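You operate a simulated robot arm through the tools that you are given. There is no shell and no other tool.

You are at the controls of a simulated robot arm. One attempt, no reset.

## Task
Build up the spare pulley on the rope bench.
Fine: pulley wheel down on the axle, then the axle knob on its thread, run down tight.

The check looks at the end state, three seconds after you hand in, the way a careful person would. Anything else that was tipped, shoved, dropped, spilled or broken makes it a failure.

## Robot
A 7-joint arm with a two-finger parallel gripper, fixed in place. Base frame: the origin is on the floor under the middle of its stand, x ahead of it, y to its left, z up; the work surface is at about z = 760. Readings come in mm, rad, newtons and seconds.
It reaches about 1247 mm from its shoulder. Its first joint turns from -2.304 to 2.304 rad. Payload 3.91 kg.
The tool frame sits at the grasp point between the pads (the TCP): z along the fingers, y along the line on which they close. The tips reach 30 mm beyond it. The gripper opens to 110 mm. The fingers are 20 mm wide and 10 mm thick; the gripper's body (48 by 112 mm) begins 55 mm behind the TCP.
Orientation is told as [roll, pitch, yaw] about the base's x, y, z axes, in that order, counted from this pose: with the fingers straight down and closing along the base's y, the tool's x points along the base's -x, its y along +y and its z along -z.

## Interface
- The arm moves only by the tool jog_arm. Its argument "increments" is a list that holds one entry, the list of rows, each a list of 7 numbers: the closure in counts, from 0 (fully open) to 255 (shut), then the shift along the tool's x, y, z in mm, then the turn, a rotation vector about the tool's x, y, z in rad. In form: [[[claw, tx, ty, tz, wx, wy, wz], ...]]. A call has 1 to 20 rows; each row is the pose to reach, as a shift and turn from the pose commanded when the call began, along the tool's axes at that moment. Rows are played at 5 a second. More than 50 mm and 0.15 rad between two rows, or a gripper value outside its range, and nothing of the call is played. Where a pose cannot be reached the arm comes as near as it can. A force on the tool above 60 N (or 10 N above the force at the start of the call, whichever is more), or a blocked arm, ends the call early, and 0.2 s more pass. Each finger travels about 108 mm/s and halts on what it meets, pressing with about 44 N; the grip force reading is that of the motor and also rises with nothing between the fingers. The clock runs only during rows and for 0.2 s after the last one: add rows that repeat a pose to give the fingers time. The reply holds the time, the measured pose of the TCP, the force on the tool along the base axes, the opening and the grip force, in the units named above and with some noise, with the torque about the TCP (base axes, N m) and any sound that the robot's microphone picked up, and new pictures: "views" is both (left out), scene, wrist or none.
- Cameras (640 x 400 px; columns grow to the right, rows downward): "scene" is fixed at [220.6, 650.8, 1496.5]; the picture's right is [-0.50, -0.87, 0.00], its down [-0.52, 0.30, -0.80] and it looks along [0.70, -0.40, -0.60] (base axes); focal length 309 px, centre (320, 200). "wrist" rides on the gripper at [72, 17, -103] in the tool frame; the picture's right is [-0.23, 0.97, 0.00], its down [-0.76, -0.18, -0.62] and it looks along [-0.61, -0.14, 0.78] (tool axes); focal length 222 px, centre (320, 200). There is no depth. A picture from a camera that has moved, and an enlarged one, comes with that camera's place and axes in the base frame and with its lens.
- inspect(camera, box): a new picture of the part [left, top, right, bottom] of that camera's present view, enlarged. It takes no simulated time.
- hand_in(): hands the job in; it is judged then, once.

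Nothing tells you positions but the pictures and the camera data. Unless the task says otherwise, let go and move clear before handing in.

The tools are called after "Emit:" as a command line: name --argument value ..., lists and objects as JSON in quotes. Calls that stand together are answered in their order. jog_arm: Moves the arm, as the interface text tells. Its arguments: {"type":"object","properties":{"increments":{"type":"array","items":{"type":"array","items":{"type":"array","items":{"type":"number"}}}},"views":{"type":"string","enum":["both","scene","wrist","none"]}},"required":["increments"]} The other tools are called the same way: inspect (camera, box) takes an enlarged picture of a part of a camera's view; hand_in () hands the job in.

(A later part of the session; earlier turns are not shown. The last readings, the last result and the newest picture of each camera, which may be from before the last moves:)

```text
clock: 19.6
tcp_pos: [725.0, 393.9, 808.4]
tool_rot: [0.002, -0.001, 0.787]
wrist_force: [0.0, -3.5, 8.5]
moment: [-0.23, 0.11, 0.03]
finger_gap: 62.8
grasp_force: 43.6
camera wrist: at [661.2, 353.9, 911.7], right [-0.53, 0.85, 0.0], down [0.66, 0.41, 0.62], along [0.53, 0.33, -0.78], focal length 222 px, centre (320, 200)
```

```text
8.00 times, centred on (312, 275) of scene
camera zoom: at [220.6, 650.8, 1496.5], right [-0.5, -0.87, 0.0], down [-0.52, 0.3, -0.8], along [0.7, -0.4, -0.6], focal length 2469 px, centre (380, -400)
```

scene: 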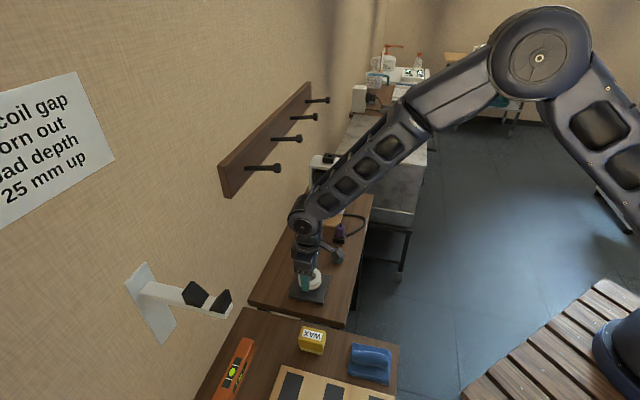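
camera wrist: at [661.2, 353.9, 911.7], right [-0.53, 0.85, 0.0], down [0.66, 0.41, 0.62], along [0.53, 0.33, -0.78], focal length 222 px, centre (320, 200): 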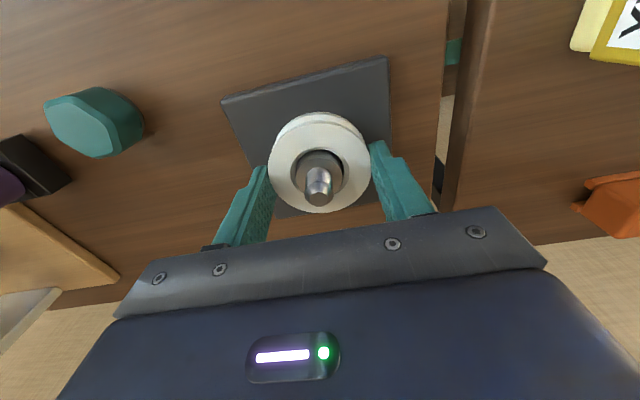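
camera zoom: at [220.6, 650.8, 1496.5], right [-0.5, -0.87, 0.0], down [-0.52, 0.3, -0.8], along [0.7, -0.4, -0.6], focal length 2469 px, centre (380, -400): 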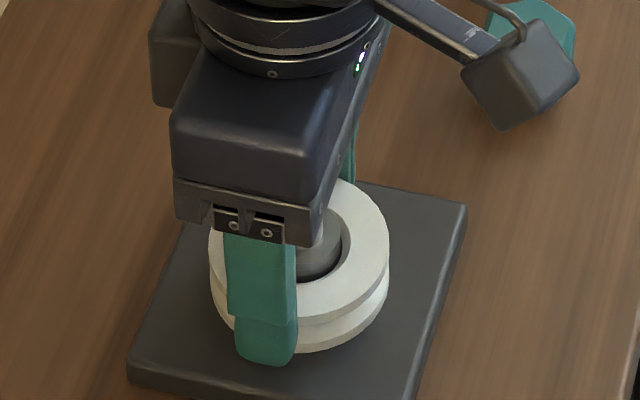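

I feel contact at the plate (8.5 N), so the wheel seems to be down. I'll release gently and check it is seated flat.

Emit:
jog_arm --increments '[[[110, 0, 0, 0, 0, 0, 0], [95, 0, 0, 0, 0, 0, 0], [60, 0, 0, 0, 0, 0, 0], [60, 0, 0, 0, 0, 0, 0], [60, 0, 0, 0, 0, 0, 0]]]' --views "wrist"

Emit:
inspect --camera "wrist" --box '[265, 105, 375, 215]'

Emit:
inspect --camera "scene" --box '[290, 250, 335, 300]'

```text
clock: 20.8
tcp_pos: [725.8, 393.8, 807.6]
tool_rot: [0.001, 0.001, 0.785]
wrist_force: [-0.1, 1.1, -1.4]
moment: [0.02, -0.01, -0.01]
finger_gap: 83.9
grasp_force: 0.0
camera wrist: at [661.1, 354.0, 911.3], right [-0.53, 0.85, 0.0], down [0.66, 0.41, 0.62], along [0.53, 0.33, -0.78], focal length 222 px, centre (320, 200)
```

wrist: 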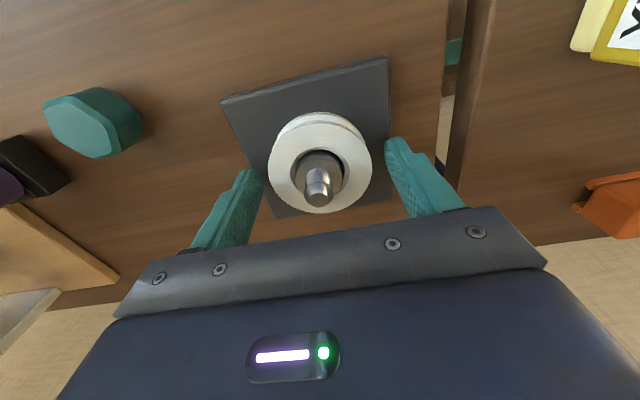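

```text
3.64 times, centred on (320, 160) of wrist
camera zoom: at [661.1, 354.0, 911.3], right [-0.53, 0.85, 0.0], down [0.66, 0.41, 0.62], along [0.53, 0.33, -0.78], focal length 808 px, centre (320, 346)
```

zoom: 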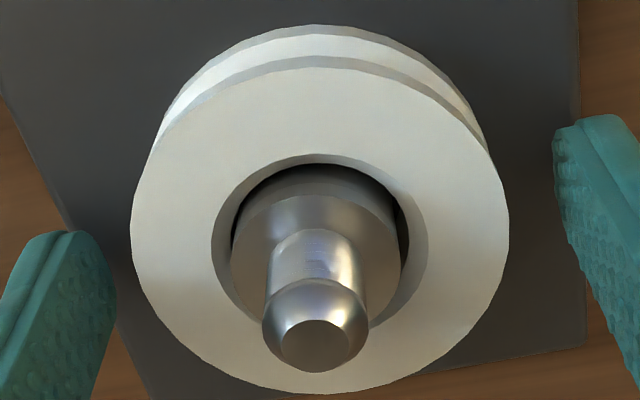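

```text
8.00 times, centred on (312, 275) of scene
camera zoom: at [220.6, 650.8, 1496.5], right [-0.5, -0.87, 0.0], down [-0.52, 0.3, -0.8], along [0.7, -0.4, -0.6], focal length 2469 px, centre (380, -400)
```

zoom: 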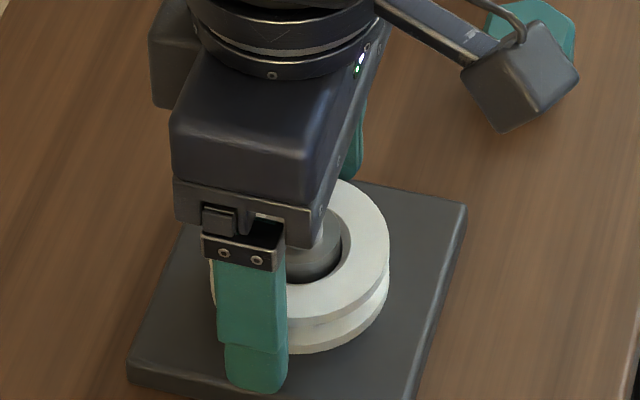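

The wheel is seated on the plate, free of the fingers. I'll raise clear of it and move over the knob for a close look at its hex orientation.

Emit:
jog_arm --increments '[[[60, 0, 0, -15, 0, 0, 0], [60, 0, 0, -35, 0, 0, 0], [60, 0, 0, -60, 0, 0, 0], [60, 12, -27, -65, 0, 0, 0], [60, 26, -57, -65, 0, 0, 0], [60, 40, -88, -65, 0, 0, 0], [60, 52, -114, -65, 0, 0, 0], [60, 56.6, -124.5, -65, 0, 0, 0], [60, 56.6, -124.5, -65, 0, 0, 0], [60, 56.6, -124.5, -65, 0, 0, 0]]]' --views "both"

Emit:
inspect --camera "wrist" --box '[260, 90, 380, 200]'

Emit:
inspect --camera "scene" --box '[285, 250, 335, 305]'

```text
clock: 23.0
tcp_pos: [774.8, 266.1, 872.2]
tool_rot: [-0.001, 0.001, 0.784]
wrist_force: [-0.2, 0.2, -0.5]
moment: [-0.02, 0.03, -0.01]
finger_gap: 84.1
grasp_force: 0.0
camera wrist: at [710.0, 225.9, 975.4], right [-0.53, 0.85, 0.0], down [0.66, 0.41, 0.62], along [0.53, 0.33, -0.78], focal length 222 px, centre (320, 200)
```

scene: 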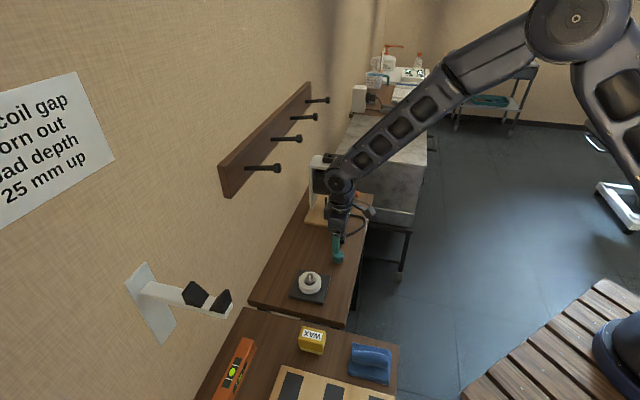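
wrist: 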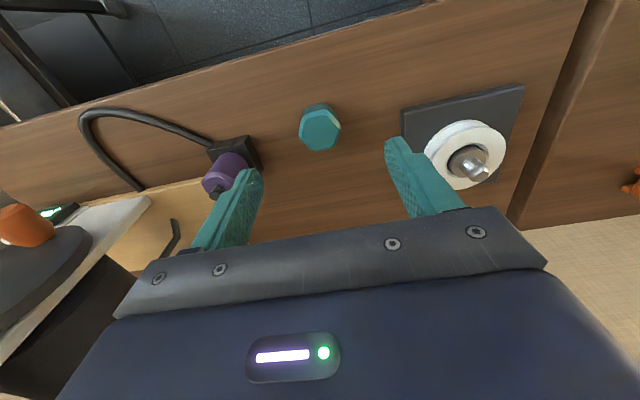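

```text
3.64 times, centred on (320, 145) of wrist
camera zoom: at [710.0, 225.9, 975.4], right [-0.53, 0.85, 0.0], down [0.66, 0.41, 0.62], along [0.53, 0.33, -0.78], focal length 808 px, centre (320, 400)
```

zoom: 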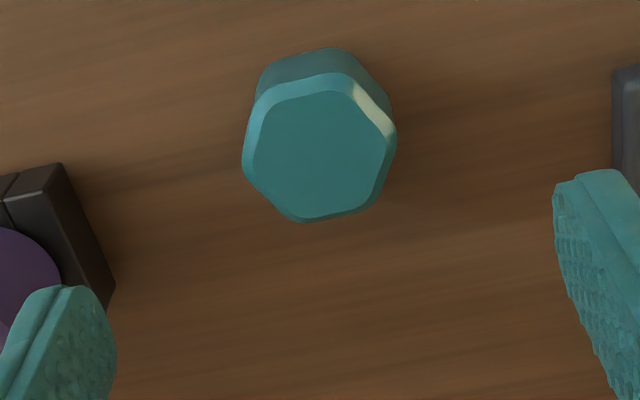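

```text
7.27 times, centred on (310, 278) of scene
camera zoom: at [220.6, 650.8, 1496.5], right [-0.5, -0.87, 0.0], down [-0.52, 0.3, -0.8], along [0.7, -0.4, -0.6], focal length 2244 px, centre (393, -364)
```

zoom: 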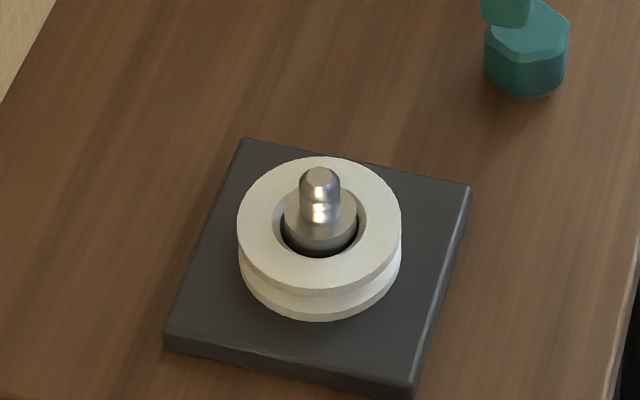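

The wheel sits well on the axle. The knob is a hex whose corners currently point along the closing direction, so I need to turn the gripper 30° plus a multiple of 60°. I'll test how far the wrist turns counter-clockwise at this safe height, to leave maximum range for tightening clockwise.

Emit:
jog_arm --increments '[[[60, 0, 0, 0, 0, 0, -0.131], [60, 0, 0, 0, 0, 0, -0.262], [60, 0, 0, 0, 0, 0, -0.393], [60, 0, 0, 0, 0, 0, -0.524], [60, 0, 0, 0, 0, 0, -0.655], [60, 0, 0, 0, 0, 0, -0.786], [60, 0, 0, 0, 0, 0, -0.917], [60, 0, 0, 0, 0, 0, -1.048], [60, 0, 0, 0, 0, 0, -1.179], [60, 0, 0, 0, 0, 0, -1.31], [60, 0, 0, 0, 0, 0, -1.441], [60, 0, 0, 0, 0, 0, -1.571], [60, 0, 0, 0, 0, 0, -1.571], [60, 0, 0, 0, 0, 0, -1.571]]]' --views "both"

```text
clock: 26.0
tcp_pos: [772.7, 264.1, 871.9]
tool_rot: [0.0, 0.0, 2.358]
wrist_force: [-0.7, 0.4, 0.2]
moment: [0.01, -0.02, -0.03]
finger_gap: 84.2
grasp_force: 0.0
camera wrist: at [811.2, 201.6, 976.0], right [-0.85, -0.53, 0.0], down [-0.41, 0.66, 0.62], along [-0.33, 0.53, -0.78], focal length 222 px, centre (320, 200)
```

scene: 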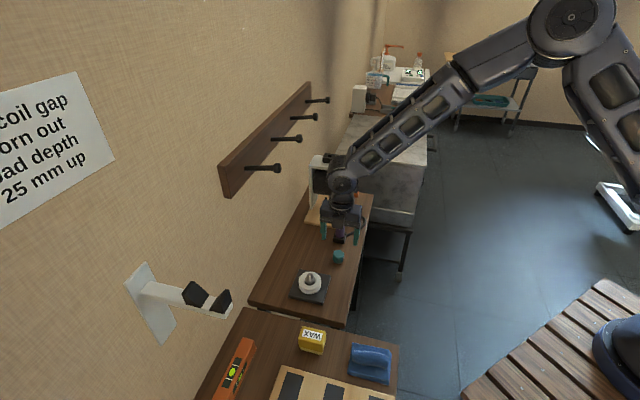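
wrist: 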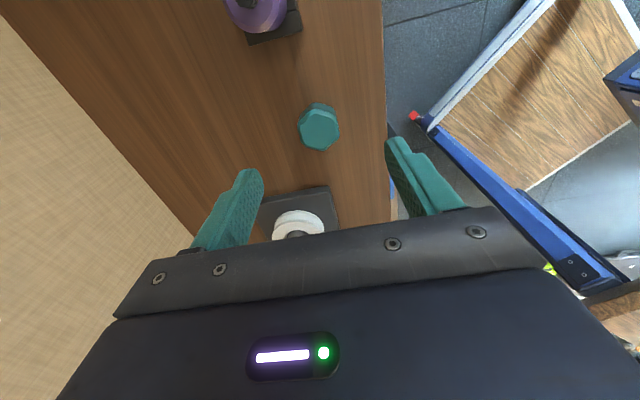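

Emit:
inspect --camera "wrist" --box '[260, 80, 380, 190]'

```text
3.64 times, centred on (320, 135) of wrist
camera zoom: at [811.2, 201.6, 976.0], right [-0.85, -0.53, 0.0], down [-0.41, 0.66, 0.62], along [-0.33, 0.53, -0.78], focal length 808 px, centre (320, 436)
```

zoom: 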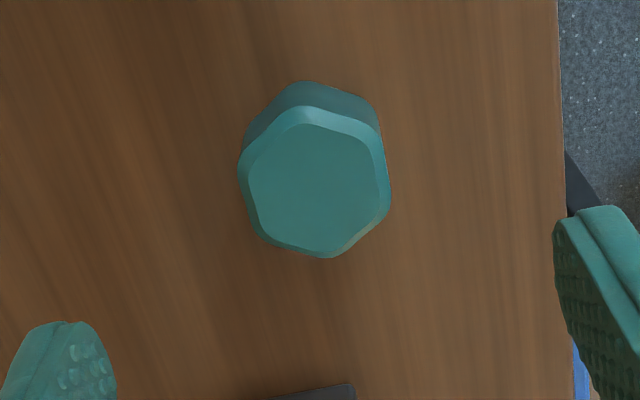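

Yaw 2.356 is reachable and lines the fingers up with two flats, which are 34 mm apart. I'll centre and go part of the way down, checking clearance to the purple device under the wrist camera.

Emit:
jog_arm --increments '[[[60, -0.7, -1.3, 8, 0, 0, 0], [60, -0.7, -1.3, 18, 0, 0, 0], [60, -0.7, -1.3, 28, 0, 0, 0], [60, -0.7, -1.3, 38, 0, 0, 0], [60, -0.7, -1.3, 38, 0, 0, 0], [60, -0.7, -1.3, 38, 0, 0, 0]]]' --views "both"

Emit:
inspect --camera "scene" --box '[300, 170, 390, 280]'

Emit:
inspect --camera "wrist" --box '[180, 80, 460, 240]'

```text
clock: 27.4
tcp_pos: [773.4, 265.8, 833.4]
tool_rot: [0.001, -0.001, 2.355]
wrist_force: [-0.4, -0.7, 0.2]
moment: [0.0, 0.0, -0.02]
finger_gap: 84.2
grasp_force: 0.0
camera wrist: at [811.9, 202.2, 936.8], right [-0.85, -0.53, 0.0], down [-0.41, 0.66, 0.62], along [-0.33, 0.53, -0.78], focal length 222 px, centre (320, 200)
```

scene: 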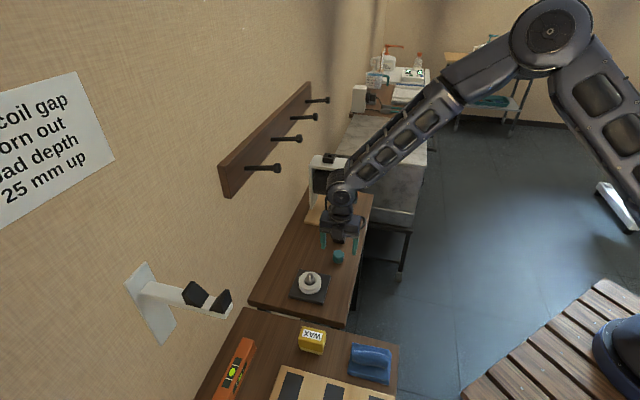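
wrist: 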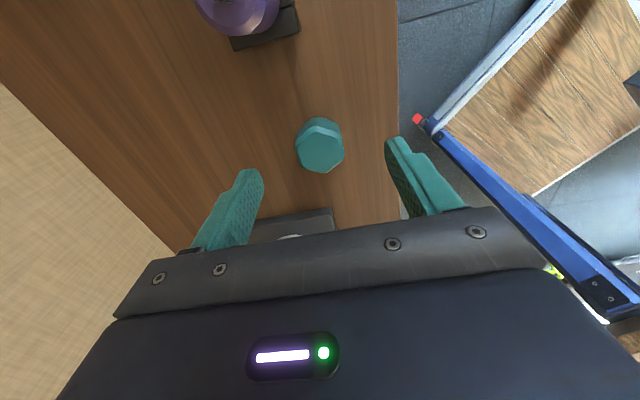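

```text
3.64 times, centred on (345, 225) of scene
camera zoom: at [220.6, 650.8, 1496.5], right [-0.5, -0.87, 0.0], down [-0.52, 0.3, -0.8], along [0.7, -0.4, -0.6], focal length 1122 px, centre (229, 109)
```

zoom: 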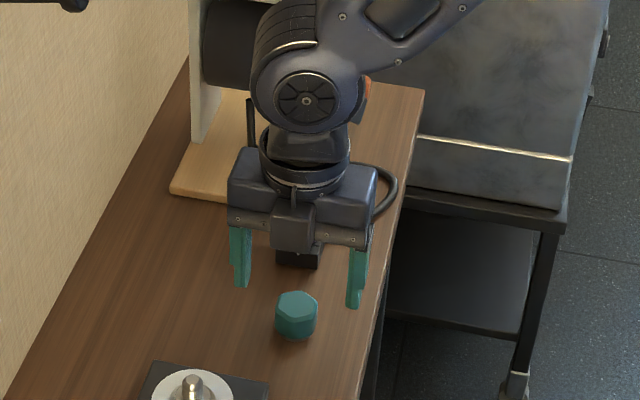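

```text
2.29 times, centred on (320, 160) of wrist
camera zoom: at [811.9, 202.2, 936.8], right [-0.85, -0.53, 0.0], down [-0.41, 0.66, 0.62], along [-0.33, 0.53, -0.78], focal length 508 px, centre (320, 291)
```

zoom: 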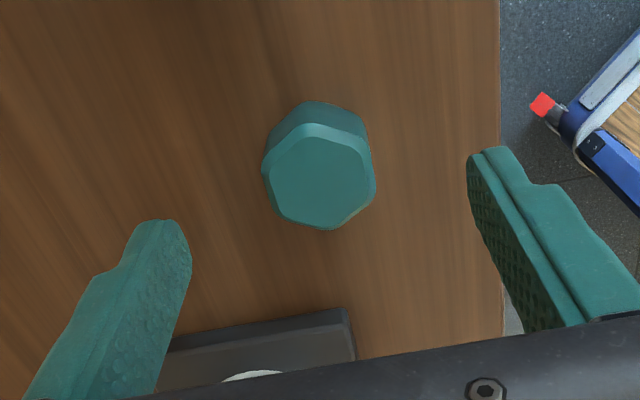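

Clearances look fine. I'll do a small recentre, then go down to grip height with the tips about 7 mm above the bench.

Emit:
jog_arm --increments '[[[60, -2.5, -1.0, 8, 0, 0, 0], [60, -2.5, -1.0, 17, 0, 0, 0], [60, -2.5, -1.0, 27, 0, 0, 0], [60, -2.5, -1.0, 36.5, 0, 0, 0], [60, -2.5, -1.0, 36.5, 0, 0, 0], [60, -2.5, -1.0, 36.5, 0, 0, 0]]]' --views "both"

Emit:
inspect --camera "scene" --box '[300, 190, 380, 290]'

Emit:
inspect --camera "wrist" --box '[200, 80, 440, 240]'

```text
clock: 28.8
tcp_pos: [771.8, 269.2, 797.5]
tool_rot: [0.002, -0.001, 2.357]
wrist_force: [-0.2, -0.2, -0.4]
moment: [0.0, 0.04, -0.01]
finger_gap: 84.0
grasp_force: 0.0
camera wrist: at [810.6, 205.6, 901.6], right [-0.85, -0.53, 0.0], down [-0.41, 0.66, 0.62], along [-0.33, 0.53, -0.78], focal length 222 px, centre (320, 200)
```

scene: 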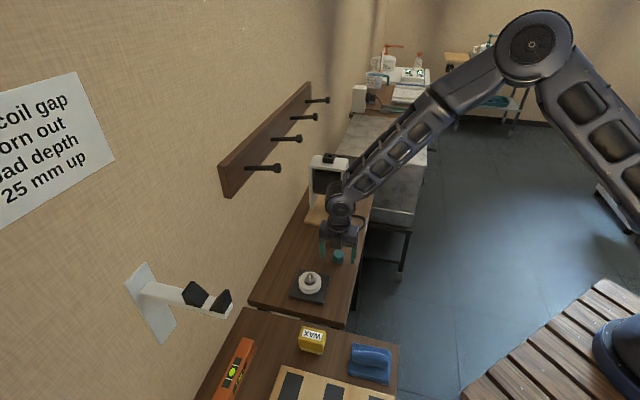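
wrist: 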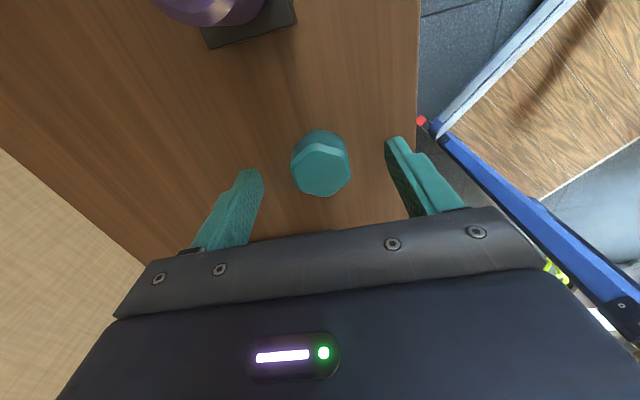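

```text
4.00 times, centred on (340, 240) of scene
camera zoom: at [220.6, 650.8, 1496.5], right [-0.5, -0.87, 0.0], down [-0.52, 0.3, -0.8], along [0.7, -0.4, -0.6], focal length 1234 px, centre (240, 40)
```

zoom: 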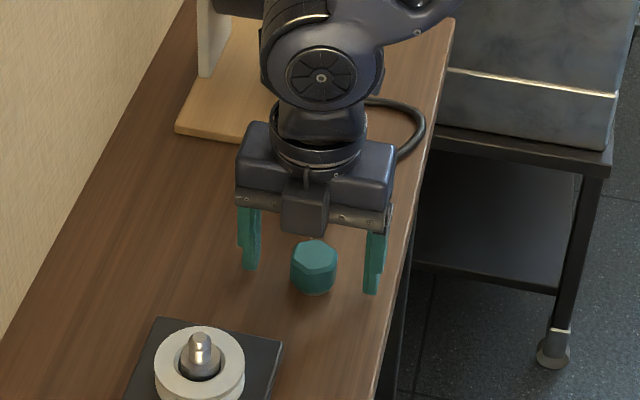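

```text
2.50 times, centred on (320, 160) of wrist
camera zoom: at [810.6, 205.6, 901.6], right [-0.85, -0.53, 0.0], down [-0.41, 0.66, 0.62], along [-0.33, 0.53, -0.78], focal length 555 px, centre (320, 300)
```

zoom: 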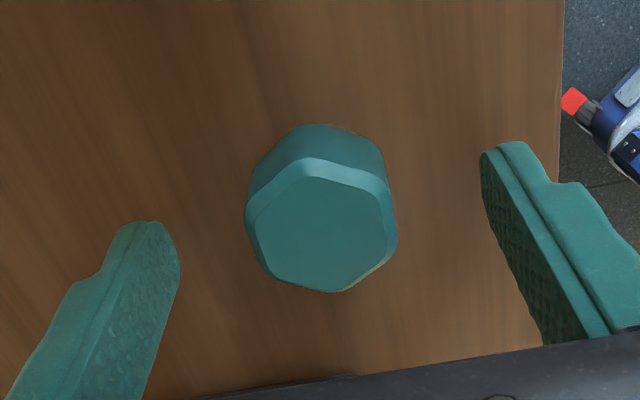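

The knob is centred between the fingers. Closing on its flats.

Emit:
jog_arm --increments '[[[110, 0, 0, 0, 0, 0, 0], [150, 0, 0, 0, 0, 0, 0], [230, 0, 0, 0, 0, 0, 0], [230, 0, 0, 0, 0, 0, 0], [230, 0, 0, 0, 0, 0, 0], [230, 0, 0, 0, 0, 0, 0]]]' --views "both"

Emit:
inspect --camera "wrist" --box '[240, 100, 400, 220]'

```text
clock: 30.2
tcp_pos: [771.4, 269.7, 798.6]
tool_rot: [0.001, 0.0, 2.357]
wrist_force: [-5.0, -5.4, 3.7]
moment: [-0.06, 0.06, -0.01]
finger_gap: 36.9
grasp_force: 43.8
camera wrist: at [810.4, 205.4, 901.7], right [-0.85, -0.53, 0.0], down [-0.41, 0.66, 0.62], along [-0.33, 0.53, -0.78], focal length 222 px, centre (320, 200)
```

scene: 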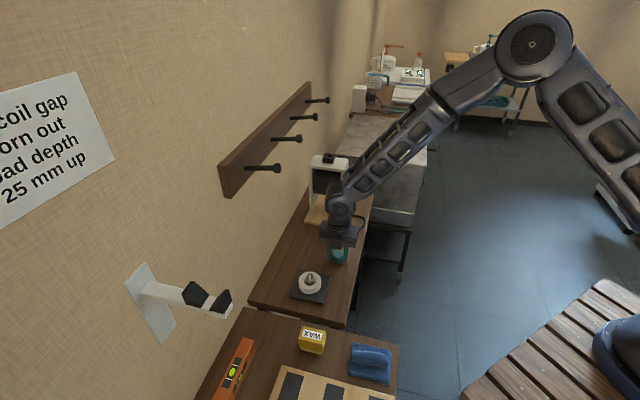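
wrist: 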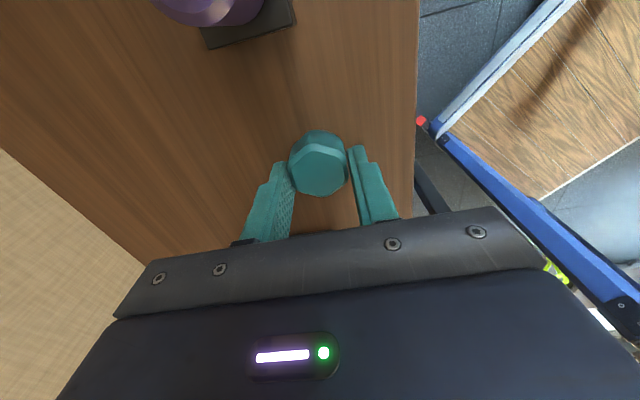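

```text
3.33 times, centred on (320, 160) of wrist
camera zoom: at [810.4, 205.4, 901.7], right [-0.85, -0.53, 0.0], down [-0.41, 0.66, 0.62], along [-0.33, 0.53, -0.78], focal length 740 px, centre (320, 333)
```

zoom: 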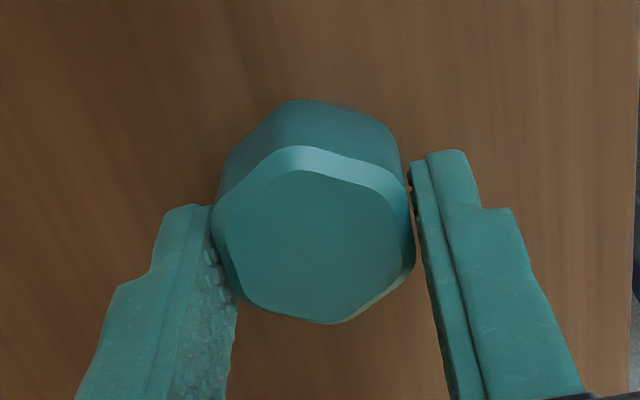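

Emit:
jog_arm --increments '[[[230, 0, 0, 0, 0, 0, 0], [230, 0, 0, 0, 0, 0, 0], [230, 0, 0, -2, 0, 0, 0], [230, 0, 0, -4, 0, 0, 0], [230, 0, 0, -4, 0, 0, 0]]]' --views "both"

Emit:
inspect --camera "scene" --box '[310, 220, 370, 280]'

Emit:
inspect --camera "wrist" --box '[240, 100, 400, 220]'

```text
clock: 31.4
tcp_pos: [770.9, 269.2, 801.0]
tool_rot: [-0.001, 0.0, 2.357]
wrist_force: [-6.4, -6.2, -2.8]
moment: [-0.13, 0.16, -0.03]
finger_gap: 36.6
grasp_force: 43.9
camera wrist: at [810.3, 205.6, 905.4], right [-0.85, -0.53, 0.0], down [-0.41, 0.66, 0.62], along [-0.33, 0.53, -0.78], focal length 222 px, centre (320, 200)
```

scene: 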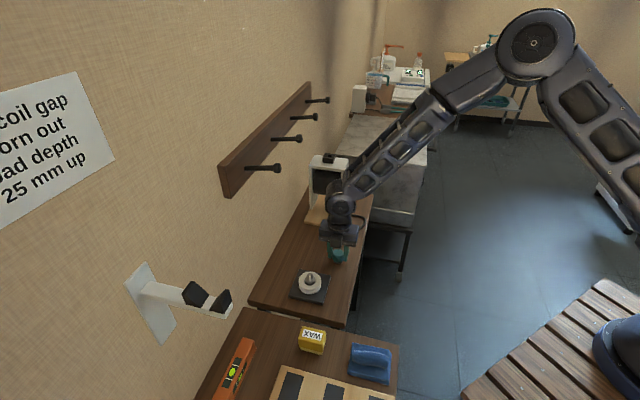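
wrist: 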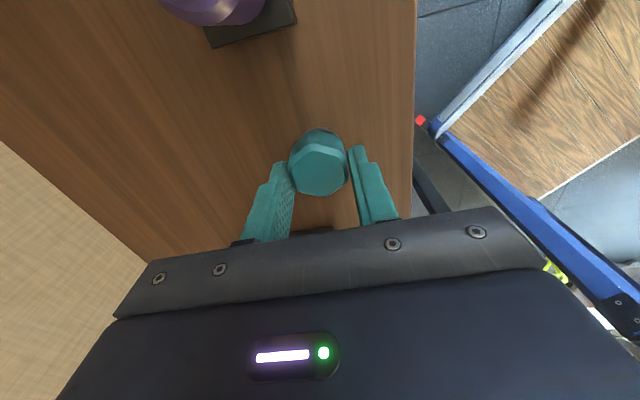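

```text
6.67 times, centred on (340, 250) of scene
camera zoom: at [220.6, 650.8, 1496.5], right [-0.5, -0.87, 0.0], down [-0.52, 0.3, -0.8], along [0.7, -0.4, -0.6], focal length 2057 px, centre (187, -133)
```

zoom: 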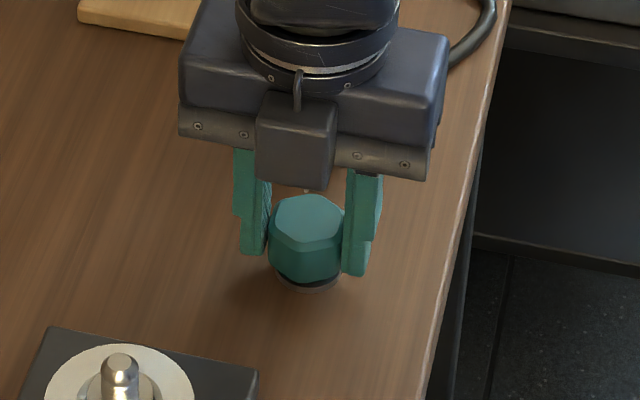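

```text
3.33 times, centred on (320, 160) of wrist
camera zoom: at [810.3, 205.6, 905.4], right [-0.85, -0.53, 0.0], down [-0.41, 0.66, 0.62], along [-0.33, 0.53, -0.78], focal length 740 px, centre (320, 333)
```

zoom: 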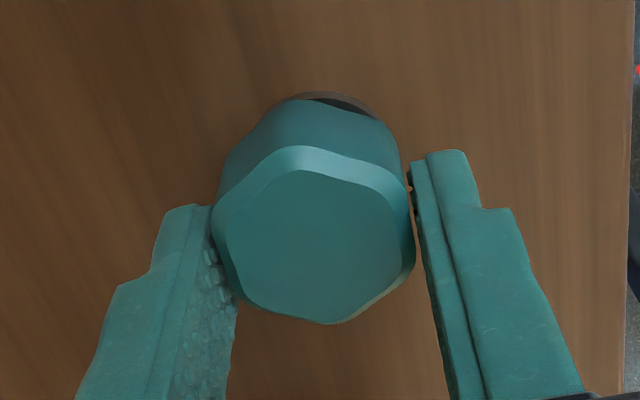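

There's a shallow ring under the knob, and it is pressing sideways on it (about 9 N). I'll ease sideways to relieve that, then lift straight up.

Emit:
jog_arm --increments '[[[230, 0, 0.5, 0, 0, 0, 0], [230, 0, 0.9, 0, 0, 0, 0], [230, 0, 0.9, -2, 0, 0, 0], [230, 0, 0.9, -4, 0, 0, 0], [230, 0, 0.9, -4, 0, 0, 0]]]' --views "both"

Emit:
inspect --camera "scene" --box '[310, 220, 370, 280]'

Emit:
inspect --camera "wrist" --box '[240, 100, 400, 220]'

```text
clock: 32.6
tcp_pos: [771.1, 269.1, 806.1]
tool_rot: [0.0, 0.002, 2.357]
wrist_force: [-9.2, -6.2, -3.6]
moment: [-0.14, 0.28, -0.03]
finger_gap: 36.8
grasp_force: 43.8
camera wrist: at [810.8, 205.2, 909.8], right [-0.85, -0.53, 0.0], down [-0.41, 0.66, 0.62], along [-0.33, 0.53, -0.78], focal length 222 px, centre (320, 200)
```

scene: 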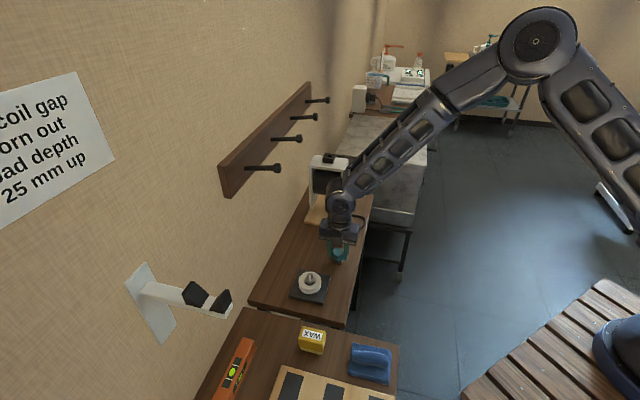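
wrist: 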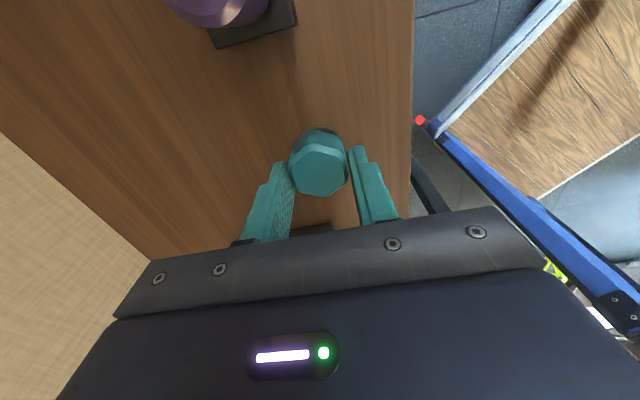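

```text
6.67 times, centred on (340, 250) of scene
camera zoom: at [220.6, 650.8, 1496.5], right [-0.5, -0.87, 0.0], down [-0.52, 0.3, -0.8], along [0.7, -0.4, -0.6], focal length 2057 px, centre (187, -133)
```

zoom: 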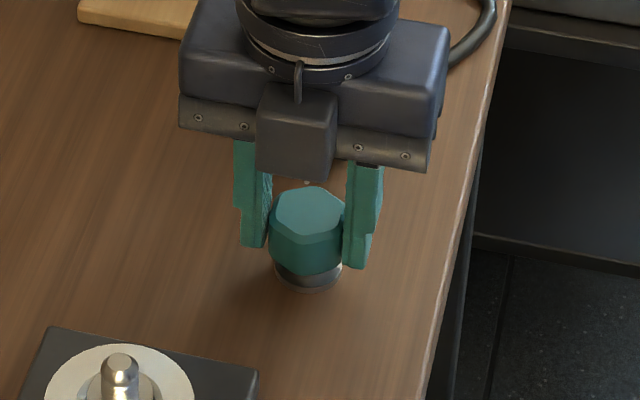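

```text
3.33 times, centred on (320, 160) of wrist
camera zoom: at [810.8, 205.2, 909.8], right [-0.85, -0.53, 0.0], down [-0.41, 0.66, 0.62], along [-0.33, 0.53, -0.78], focal length 740 px, centre (320, 333)
```

zoom: 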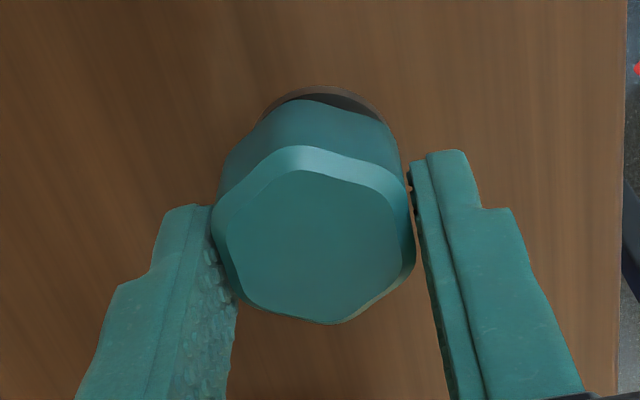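

Emit:
inspect --camera "scene" --box '[325, 240, 355, 268]'

Emit:
inspect --camera "wrist" --box '[290, 115, 350, 165]'

```text
14.29 times, centred on (340, 254) of scene
camera zoom: at [220.6, 650.8, 1496.5], right [-0.5, -0.87, 0.0], down [-0.52, 0.3, -0.8], along [0.7, -0.4, -0.6], focal length 4409 px, centre (34, -571)
```

zoom: 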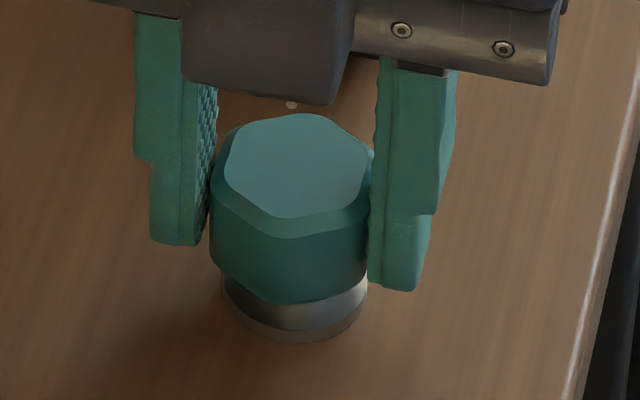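

```text
8.00 times, centred on (320, 140) of wrist
camera zoom: at [810.8, 205.2, 909.8], right [-0.85, -0.53, 0.0], down [-0.41, 0.66, 0.62], along [-0.33, 0.53, -0.78], focal length 1777 px, centre (320, 680)
```

zoom: 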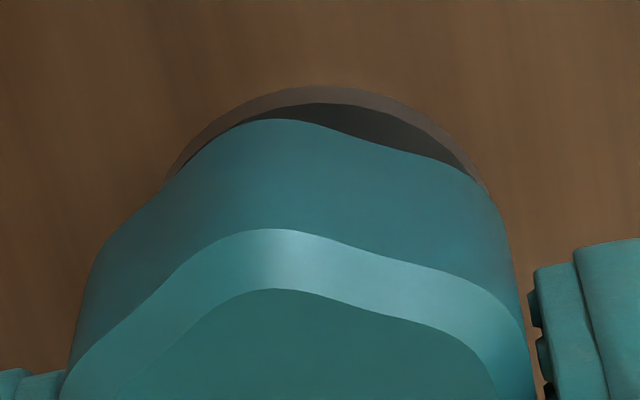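

The dish under the knob is offset about 2–3 mm towards tool +y relative to the knob, which matches the side force. I'll shift +y by 2 mm and watch the force.

Emit:
jog_arm --increments '[[[230, 0, 0.7, 0, 0, 0, 0], [230, 0, 1.4, 0, 0, 0, 0], [230, 0, 2.0, 0, 0, 0, 0], [230, 0, 2.0, 0, 0, 0, 0]]]' --views "wrist"

Emit:
inspect --camera "wrist" --box '[270, 115, 370, 205]'

Emit:
inspect --camera "scene" --box '[325, 240, 355, 268]'

```text
clock: 33.6
tcp_pos: [771.3, 266.9, 807.8]
tool_rot: [0.0, 0.001, 2.356]
wrist_force: [-0.1, 1.2, -0.8]
moment: [0.01, 0.0, -0.03]
finger_gap: 36.7
grasp_force: 44.1
camera wrist: at [809.7, 203.7, 909.1], right [-0.85, -0.53, 0.0], down [-0.41, 0.66, 0.62], along [-0.33, 0.53, -0.78], focal length 222 px, centre (320, 200)
```

wrist: 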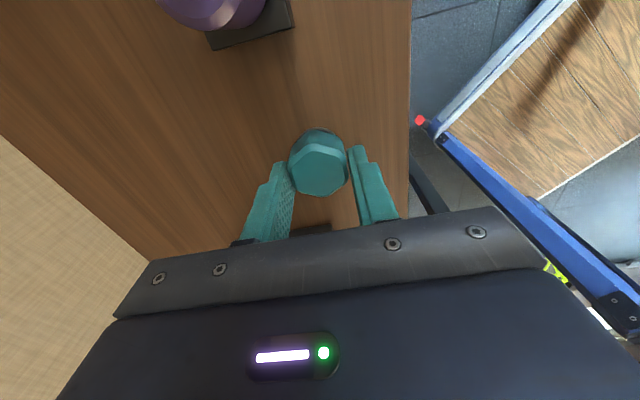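

```text
4.44 times, centred on (320, 160) of wrist
camera zoom: at [809.7, 203.7, 909.1], right [-0.85, -0.53, 0.0], down [-0.41, 0.66, 0.62], along [-0.33, 0.53, -0.78], focal length 987 px, centre (320, 378)
```

zoom: 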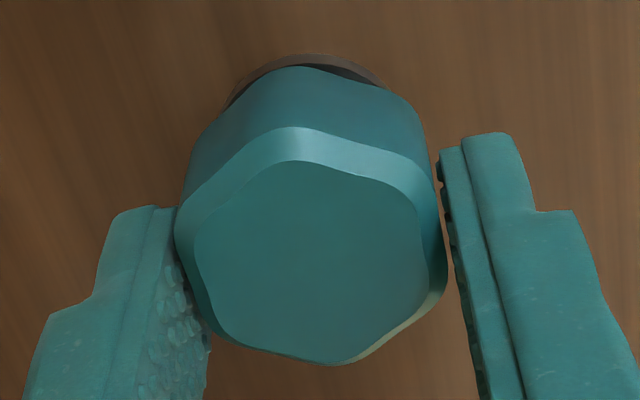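

```text
14.29 times, centred on (340, 254) of scene
camera zoom: at [220.6, 650.8, 1496.5], right [-0.5, -0.87, 0.0], down [-0.52, 0.3, -0.8], along [0.7, -0.4, -0.6], focal length 4409 px, centre (34, -571)
```

zoom: 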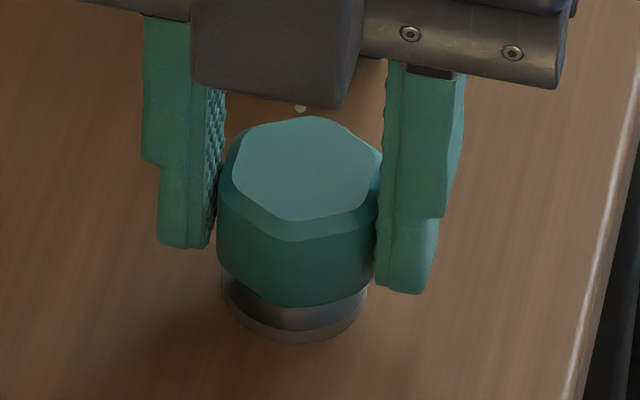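

The side force is gone. I'll lift gently and keep watching it.

Emit:
jog_arm --increments '[[[230, 0, 0, -2, 0, 0, 0], [230, 0, 0, -4, 0, 0, 0], [230, 0, 0, -6, 0, 0, 0], [230, 0, 0, -6, 0, 0, 0]]]' --views "wrist"

Emit:
inspect --camera "wrist" --box '[270, 115, 370, 205]'

Emit:
inspect --camera "scene" --box '[325, 240, 355, 268]'

```text
clock: 34.6
tcp_pos: [770.9, 268.3, 812.3]
tool_rot: [0.0, 0.001, 2.356]
wrist_force: [0.3, -0.1, 0.4]
moment: [-0.02, 0.04, 0.02]
finger_gap: 36.8
grasp_force: 44.0
camera wrist: at [809.6, 203.8, 915.5], right [-0.85, -0.53, 0.0], down [-0.41, 0.66, 0.62], along [-0.33, 0.53, -0.78], focal length 222 px, centre (320, 200)
```

wrist: 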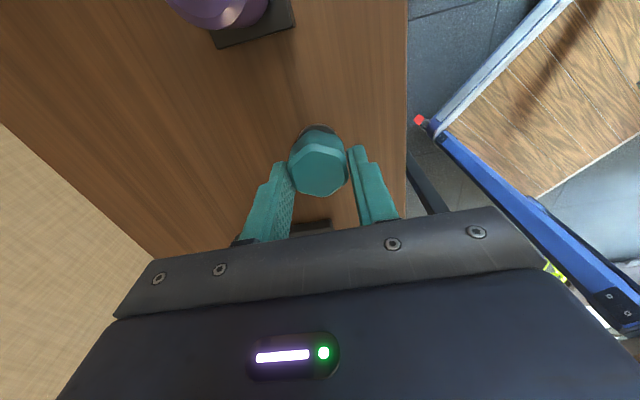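

```text
4.44 times, centred on (320, 160) of wrist
camera zoom: at [809.6, 203.8, 915.5], right [-0.85, -0.53, 0.0], down [-0.41, 0.66, 0.62], along [-0.33, 0.53, -0.78], focal length 987 px, centre (320, 378)
```

zoom: 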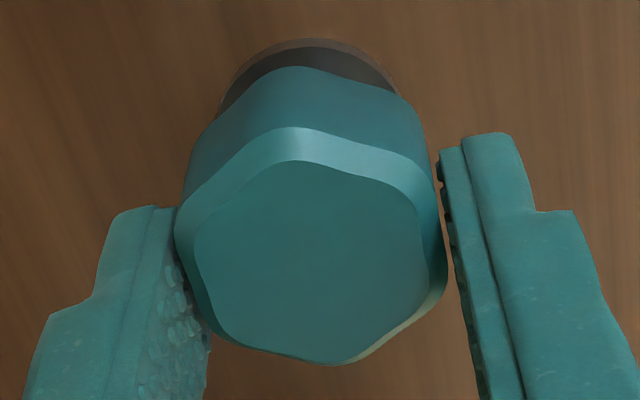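

```text
14.29 times, centred on (340, 254) of scene
camera zoom: at [220.6, 650.8, 1496.5], right [-0.5, -0.87, 0.0], down [-0.52, 0.3, -0.8], along [0.7, -0.4, -0.6], focal length 4409 px, centre (34, -571)
```

zoom: 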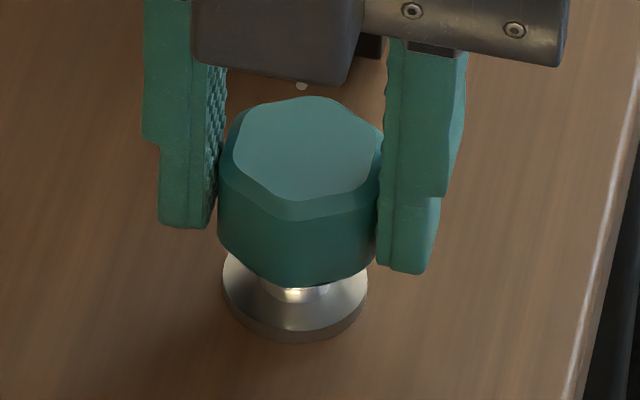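

The knob is on a little metal storage post, and it lifts freely. I'll keep lifting straight up until clear of the post.

Emit:
jog_arm --increments '[[[230, 0, 0, -4, 0, 0, 0], [230, 0, 0, -8, 0, 0, 0], [230, 0, 0, -12, 0, 0, 0], [230, 0, 0, -18, 0, 0, 0], [230, 0, 0, -26, 0, 0, 0], [230, 0, 0, -36, 0, 0, 0], [230, 0, 0, -36, 0, 0, 0]]]' --views "both"

Emit:
inspect --camera "wrist" --box '[270, 85, 370, 205]'

Emit:
inspect --camera "scene" --box '[315, 220, 360, 268]'

```text
clock: 36.2
tcp_pos: [771.1, 267.8, 847.3]
tool_rot: [0.001, 0.0, 2.356]
wrist_force: [0.4, 0.5, -1.0]
moment: [0.03, 0.01, -0.03]
finger_gap: 36.9
grasp_force: 44.1
camera wrist: at [808.5, 204.0, 950.7], right [-0.85, -0.53, 0.0], down [-0.41, 0.66, 0.62], along [-0.33, 0.53, -0.78], focal length 222 px, centre (320, 200)
```

scene: 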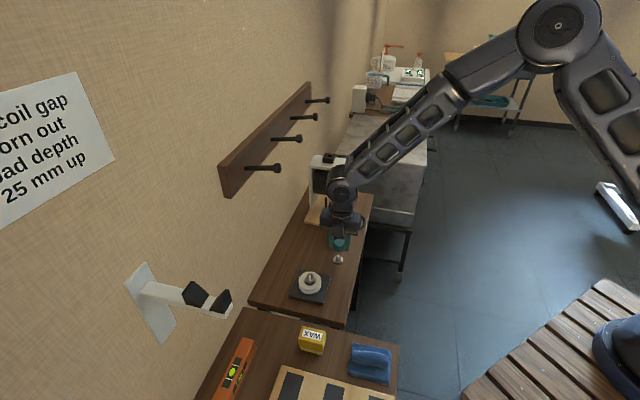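
wrist: 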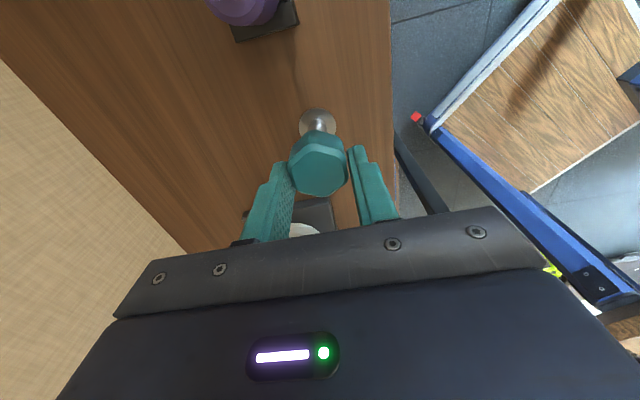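

```text
3.33 times, centred on (320, 145) of wrist
camera zoom: at [808.5, 204.0, 950.7], right [-0.85, -0.53, 0.0], down [-0.41, 0.66, 0.62], along [-0.33, 0.53, -0.78], focal length 740 px, centre (320, 383)
```

zoom: 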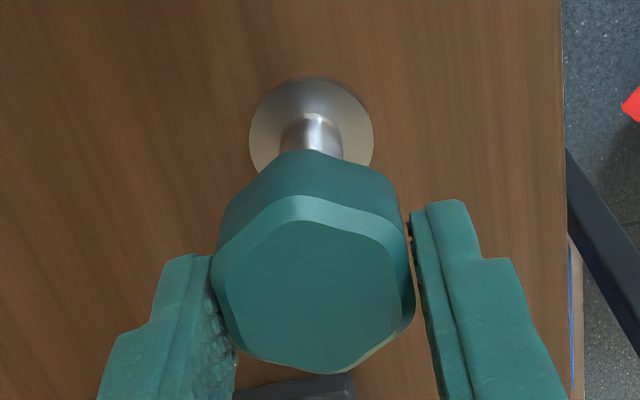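

```text
8.33 times, centred on (338, 244) of scene
camera zoom: at [220.6, 650.8, 1496.5], right [-0.5, -0.87, 0.0], down [-0.52, 0.3, -0.8], along [0.7, -0.4, -0.6], focal length 2572 px, centre (174, -167)
```

zoom: 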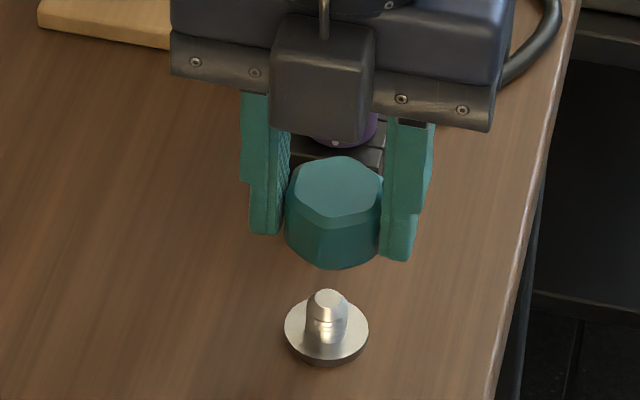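

The knob is off its post. I'll raise it and carry it to a viewing spot 28 mm beside the axle, where the camera can see the stud.

Emit:
jog_arm --increments '[[[230, 0, 0, -14, 0, 0, 0], [230, 0, 0, -28, 0, 0, 0], [230, -18, -7, -28, 0, 0, 0], [230, -45, -17.5, -28, 0, 0, 0], [230, -75, -29, -28, 0, 0, 0], [230, -105, -40.5, -28, 0, 0, 0], [230, -132, -51, -28, 0, 0, 0], [230, -148.4, -57.3, -28, 0, 0, 0], [230, -148.4, -57.3, -28, 0, 0, 0], [230, -148.4, -57.3, -28, 0, 0, 0]]]' --views "both"

Emit:
inspect --camera "wrist" --box '[240, 60, 400, 220]'

Emit:
inspect --camera "scene" --box '[275, 220, 350, 310]'

```text
clock: 38.4
tcp_pos: [705.7, 412.4, 875.6]
tool_rot: [0.0, -0.001, 2.357]
wrist_force: [0.1, 0.3, 0.0]
moment: [0.03, 0.02, 0.0]
finger_gap: 36.7
grasp_force: 43.6
camera wrist: at [743.7, 348.5, 979.8], right [-0.85, -0.53, 0.0], down [-0.41, 0.66, 0.62], along [-0.33, 0.53, -0.78], focal length 222 px, centre (320, 200)
```

scene: 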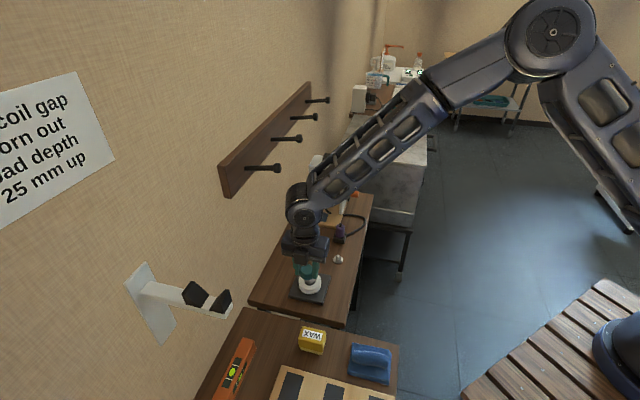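
wrist: 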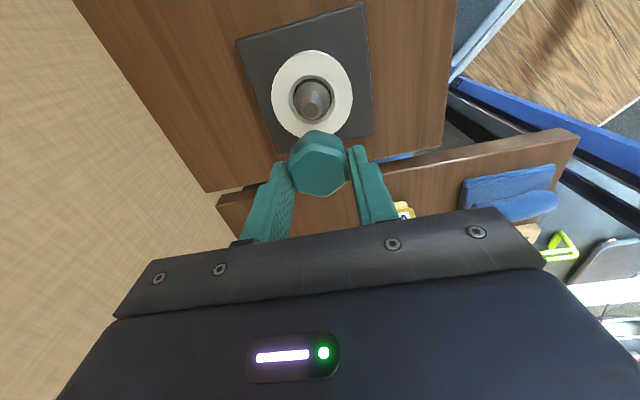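

```text
2.50 times, centred on (320, 140) of wrist
camera zoom: at [743.7, 348.5, 979.8], right [-0.85, -0.53, 0.0], down [-0.41, 0.66, 0.62], along [-0.33, 0.53, -0.78], focal length 555 px, centre (320, 350)
```

zoom: 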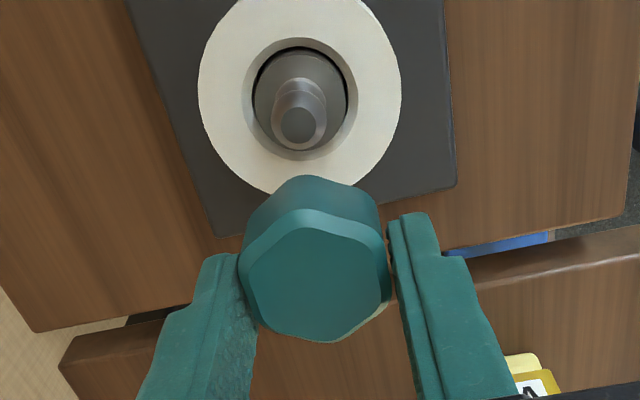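

```text
4.44 times, centred on (312, 265) of scene
camera zoom: at [220.6, 650.8, 1496.5], right [-0.5, -0.87, 0.0], down [-0.52, 0.3, -0.8], along [0.7, -0.4, -0.6], focal length 1372 px, centre (353, -89)
```

zoom: 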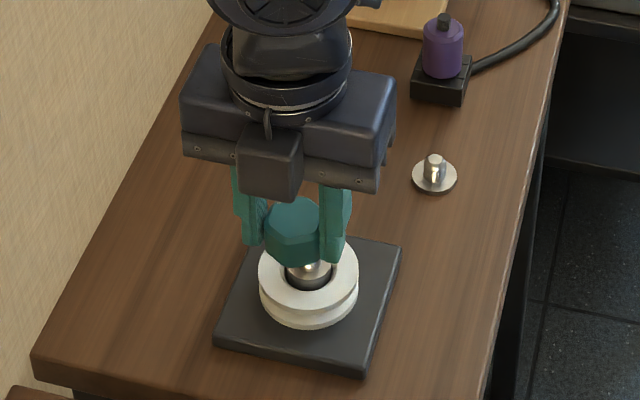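

Emit:
inspect --camera "wrist" --box '[280, 65, 350, 125]'

Emit:
inspect --camera "wrist" --box '[280, 120, 360, 205]'

```text
6.67 times, centred on (315, 95) of wrist
camera zoom: at [743.7, 348.5, 979.8], right [-0.85, -0.53, 0.0], down [-0.41, 0.66, 0.62], along [-0.33, 0.53, -0.78], focal length 1481 px, centre (353, 900)
```

zoom: 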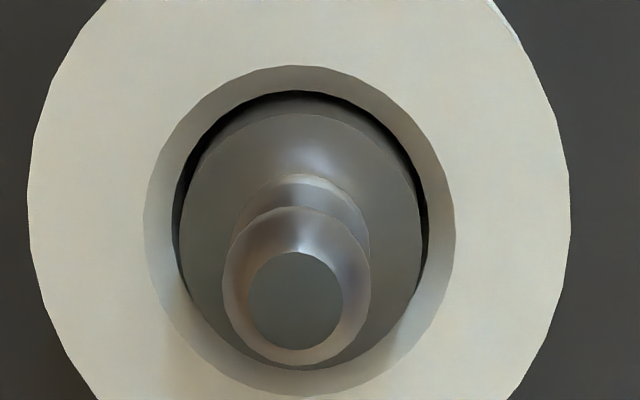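

```text
4.71 times, centred on (320, 162) of wrist
camera zoom: at [743.7, 348.5, 979.8], right [-0.85, -0.53, 0.0], down [-0.41, 0.66, 0.62], along [-0.33, 0.53, -0.78], focal length 1045 px, centre (320, 376)
```

zoom: 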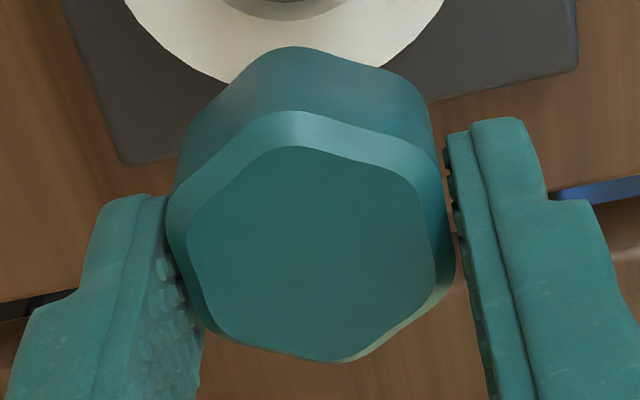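

I measure the stud at tool (26.5, 0) and the knob centre at about (1.7, −0.2), with the shoulder at z≈797 and the stud top at z≈818. I'll move over the stud and hover a few mm above it.

Emit:
jog_arm --increments '[[[230, 8, 0.2, 0, 0, 0, 0], [230, 17, 0.2, 0, 0, 0, 0], [230, 24.8, 0.2, 0, 0, 0, 0], [230, 24.8, 0.2, 8, 0, 0, 0], [230, 24.8, 0.2, 16, 0, 0, 0], [230, 24.8, 0.2, 16, 0, 0, 0], [230, 24.8, 0.2, 16, 0, 0, 0]]]' --views "both"

Emit:
inspect --camera "wrist" --box '[260, 80, 380, 210]'

Emit:
inspect --camera "scene" --box '[290, 250, 335, 300]'

```text
clock: 40.0
tcp_pos: [721.6, 396.3, 859.5]
tool_rot: [0.001, 0.0, 2.356]
wrist_force: [-0.6, -0.2, -0.4]
moment: [-0.01, 0.02, -0.01]
finger_gap: 36.7
grasp_force: 44.1
camera wrist: at [761.1, 331.8, 963.2], right [-0.85, -0.53, 0.0], down [-0.41, 0.66, 0.62], along [-0.33, 0.53, -0.78], focal length 222 px, centre (320, 200)
```

scene: 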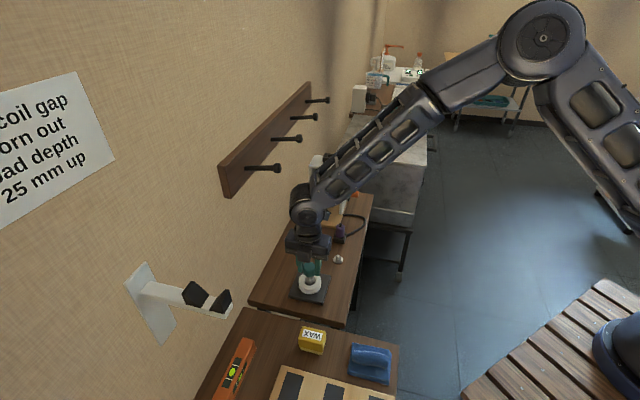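
wrist: 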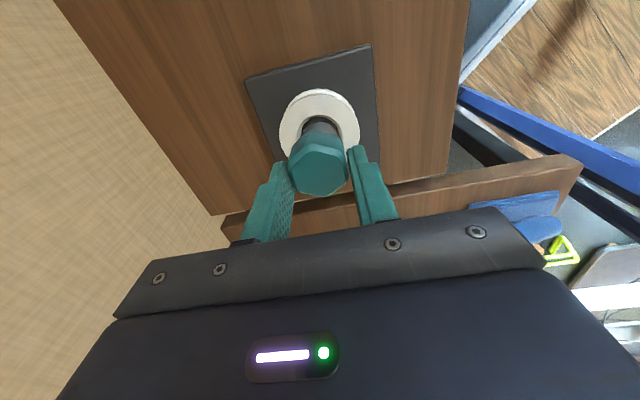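

```text
3.08 times, centred on (320, 145) of wrist
camera zoom: at [761.1, 331.8, 963.2], right [-0.85, -0.53, 0.0], down [-0.41, 0.66, 0.62], along [-0.33, 0.53, -0.78], focal length 684 px, centre (320, 369)
```

zoom: 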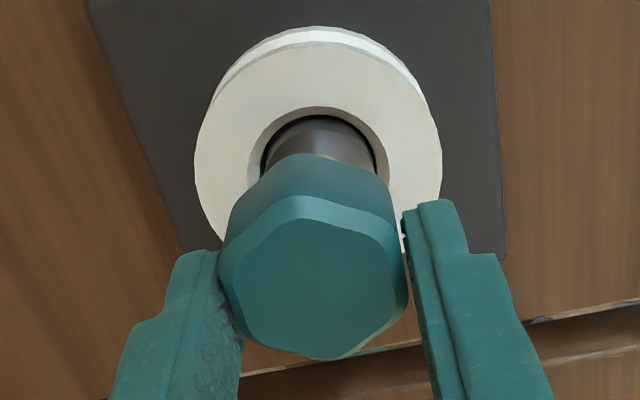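

```text
8.00 times, centred on (312, 275) of scene
camera zoom: at [220.6, 650.8, 1496.5], right [-0.5, -0.87, 0.0], down [-0.52, 0.3, -0.8], along [0.7, -0.4, -0.6], focal length 2469 px, centre (380, -400)
```

zoom: 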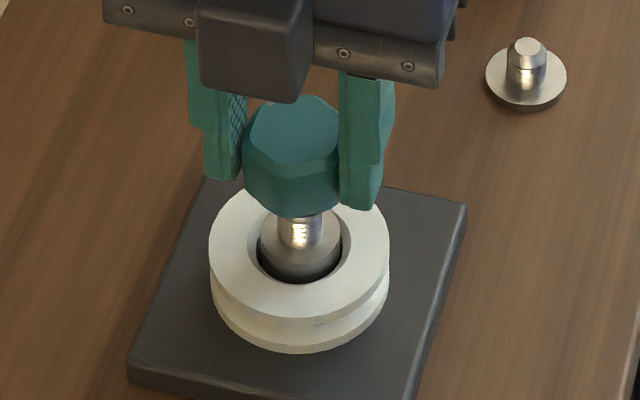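

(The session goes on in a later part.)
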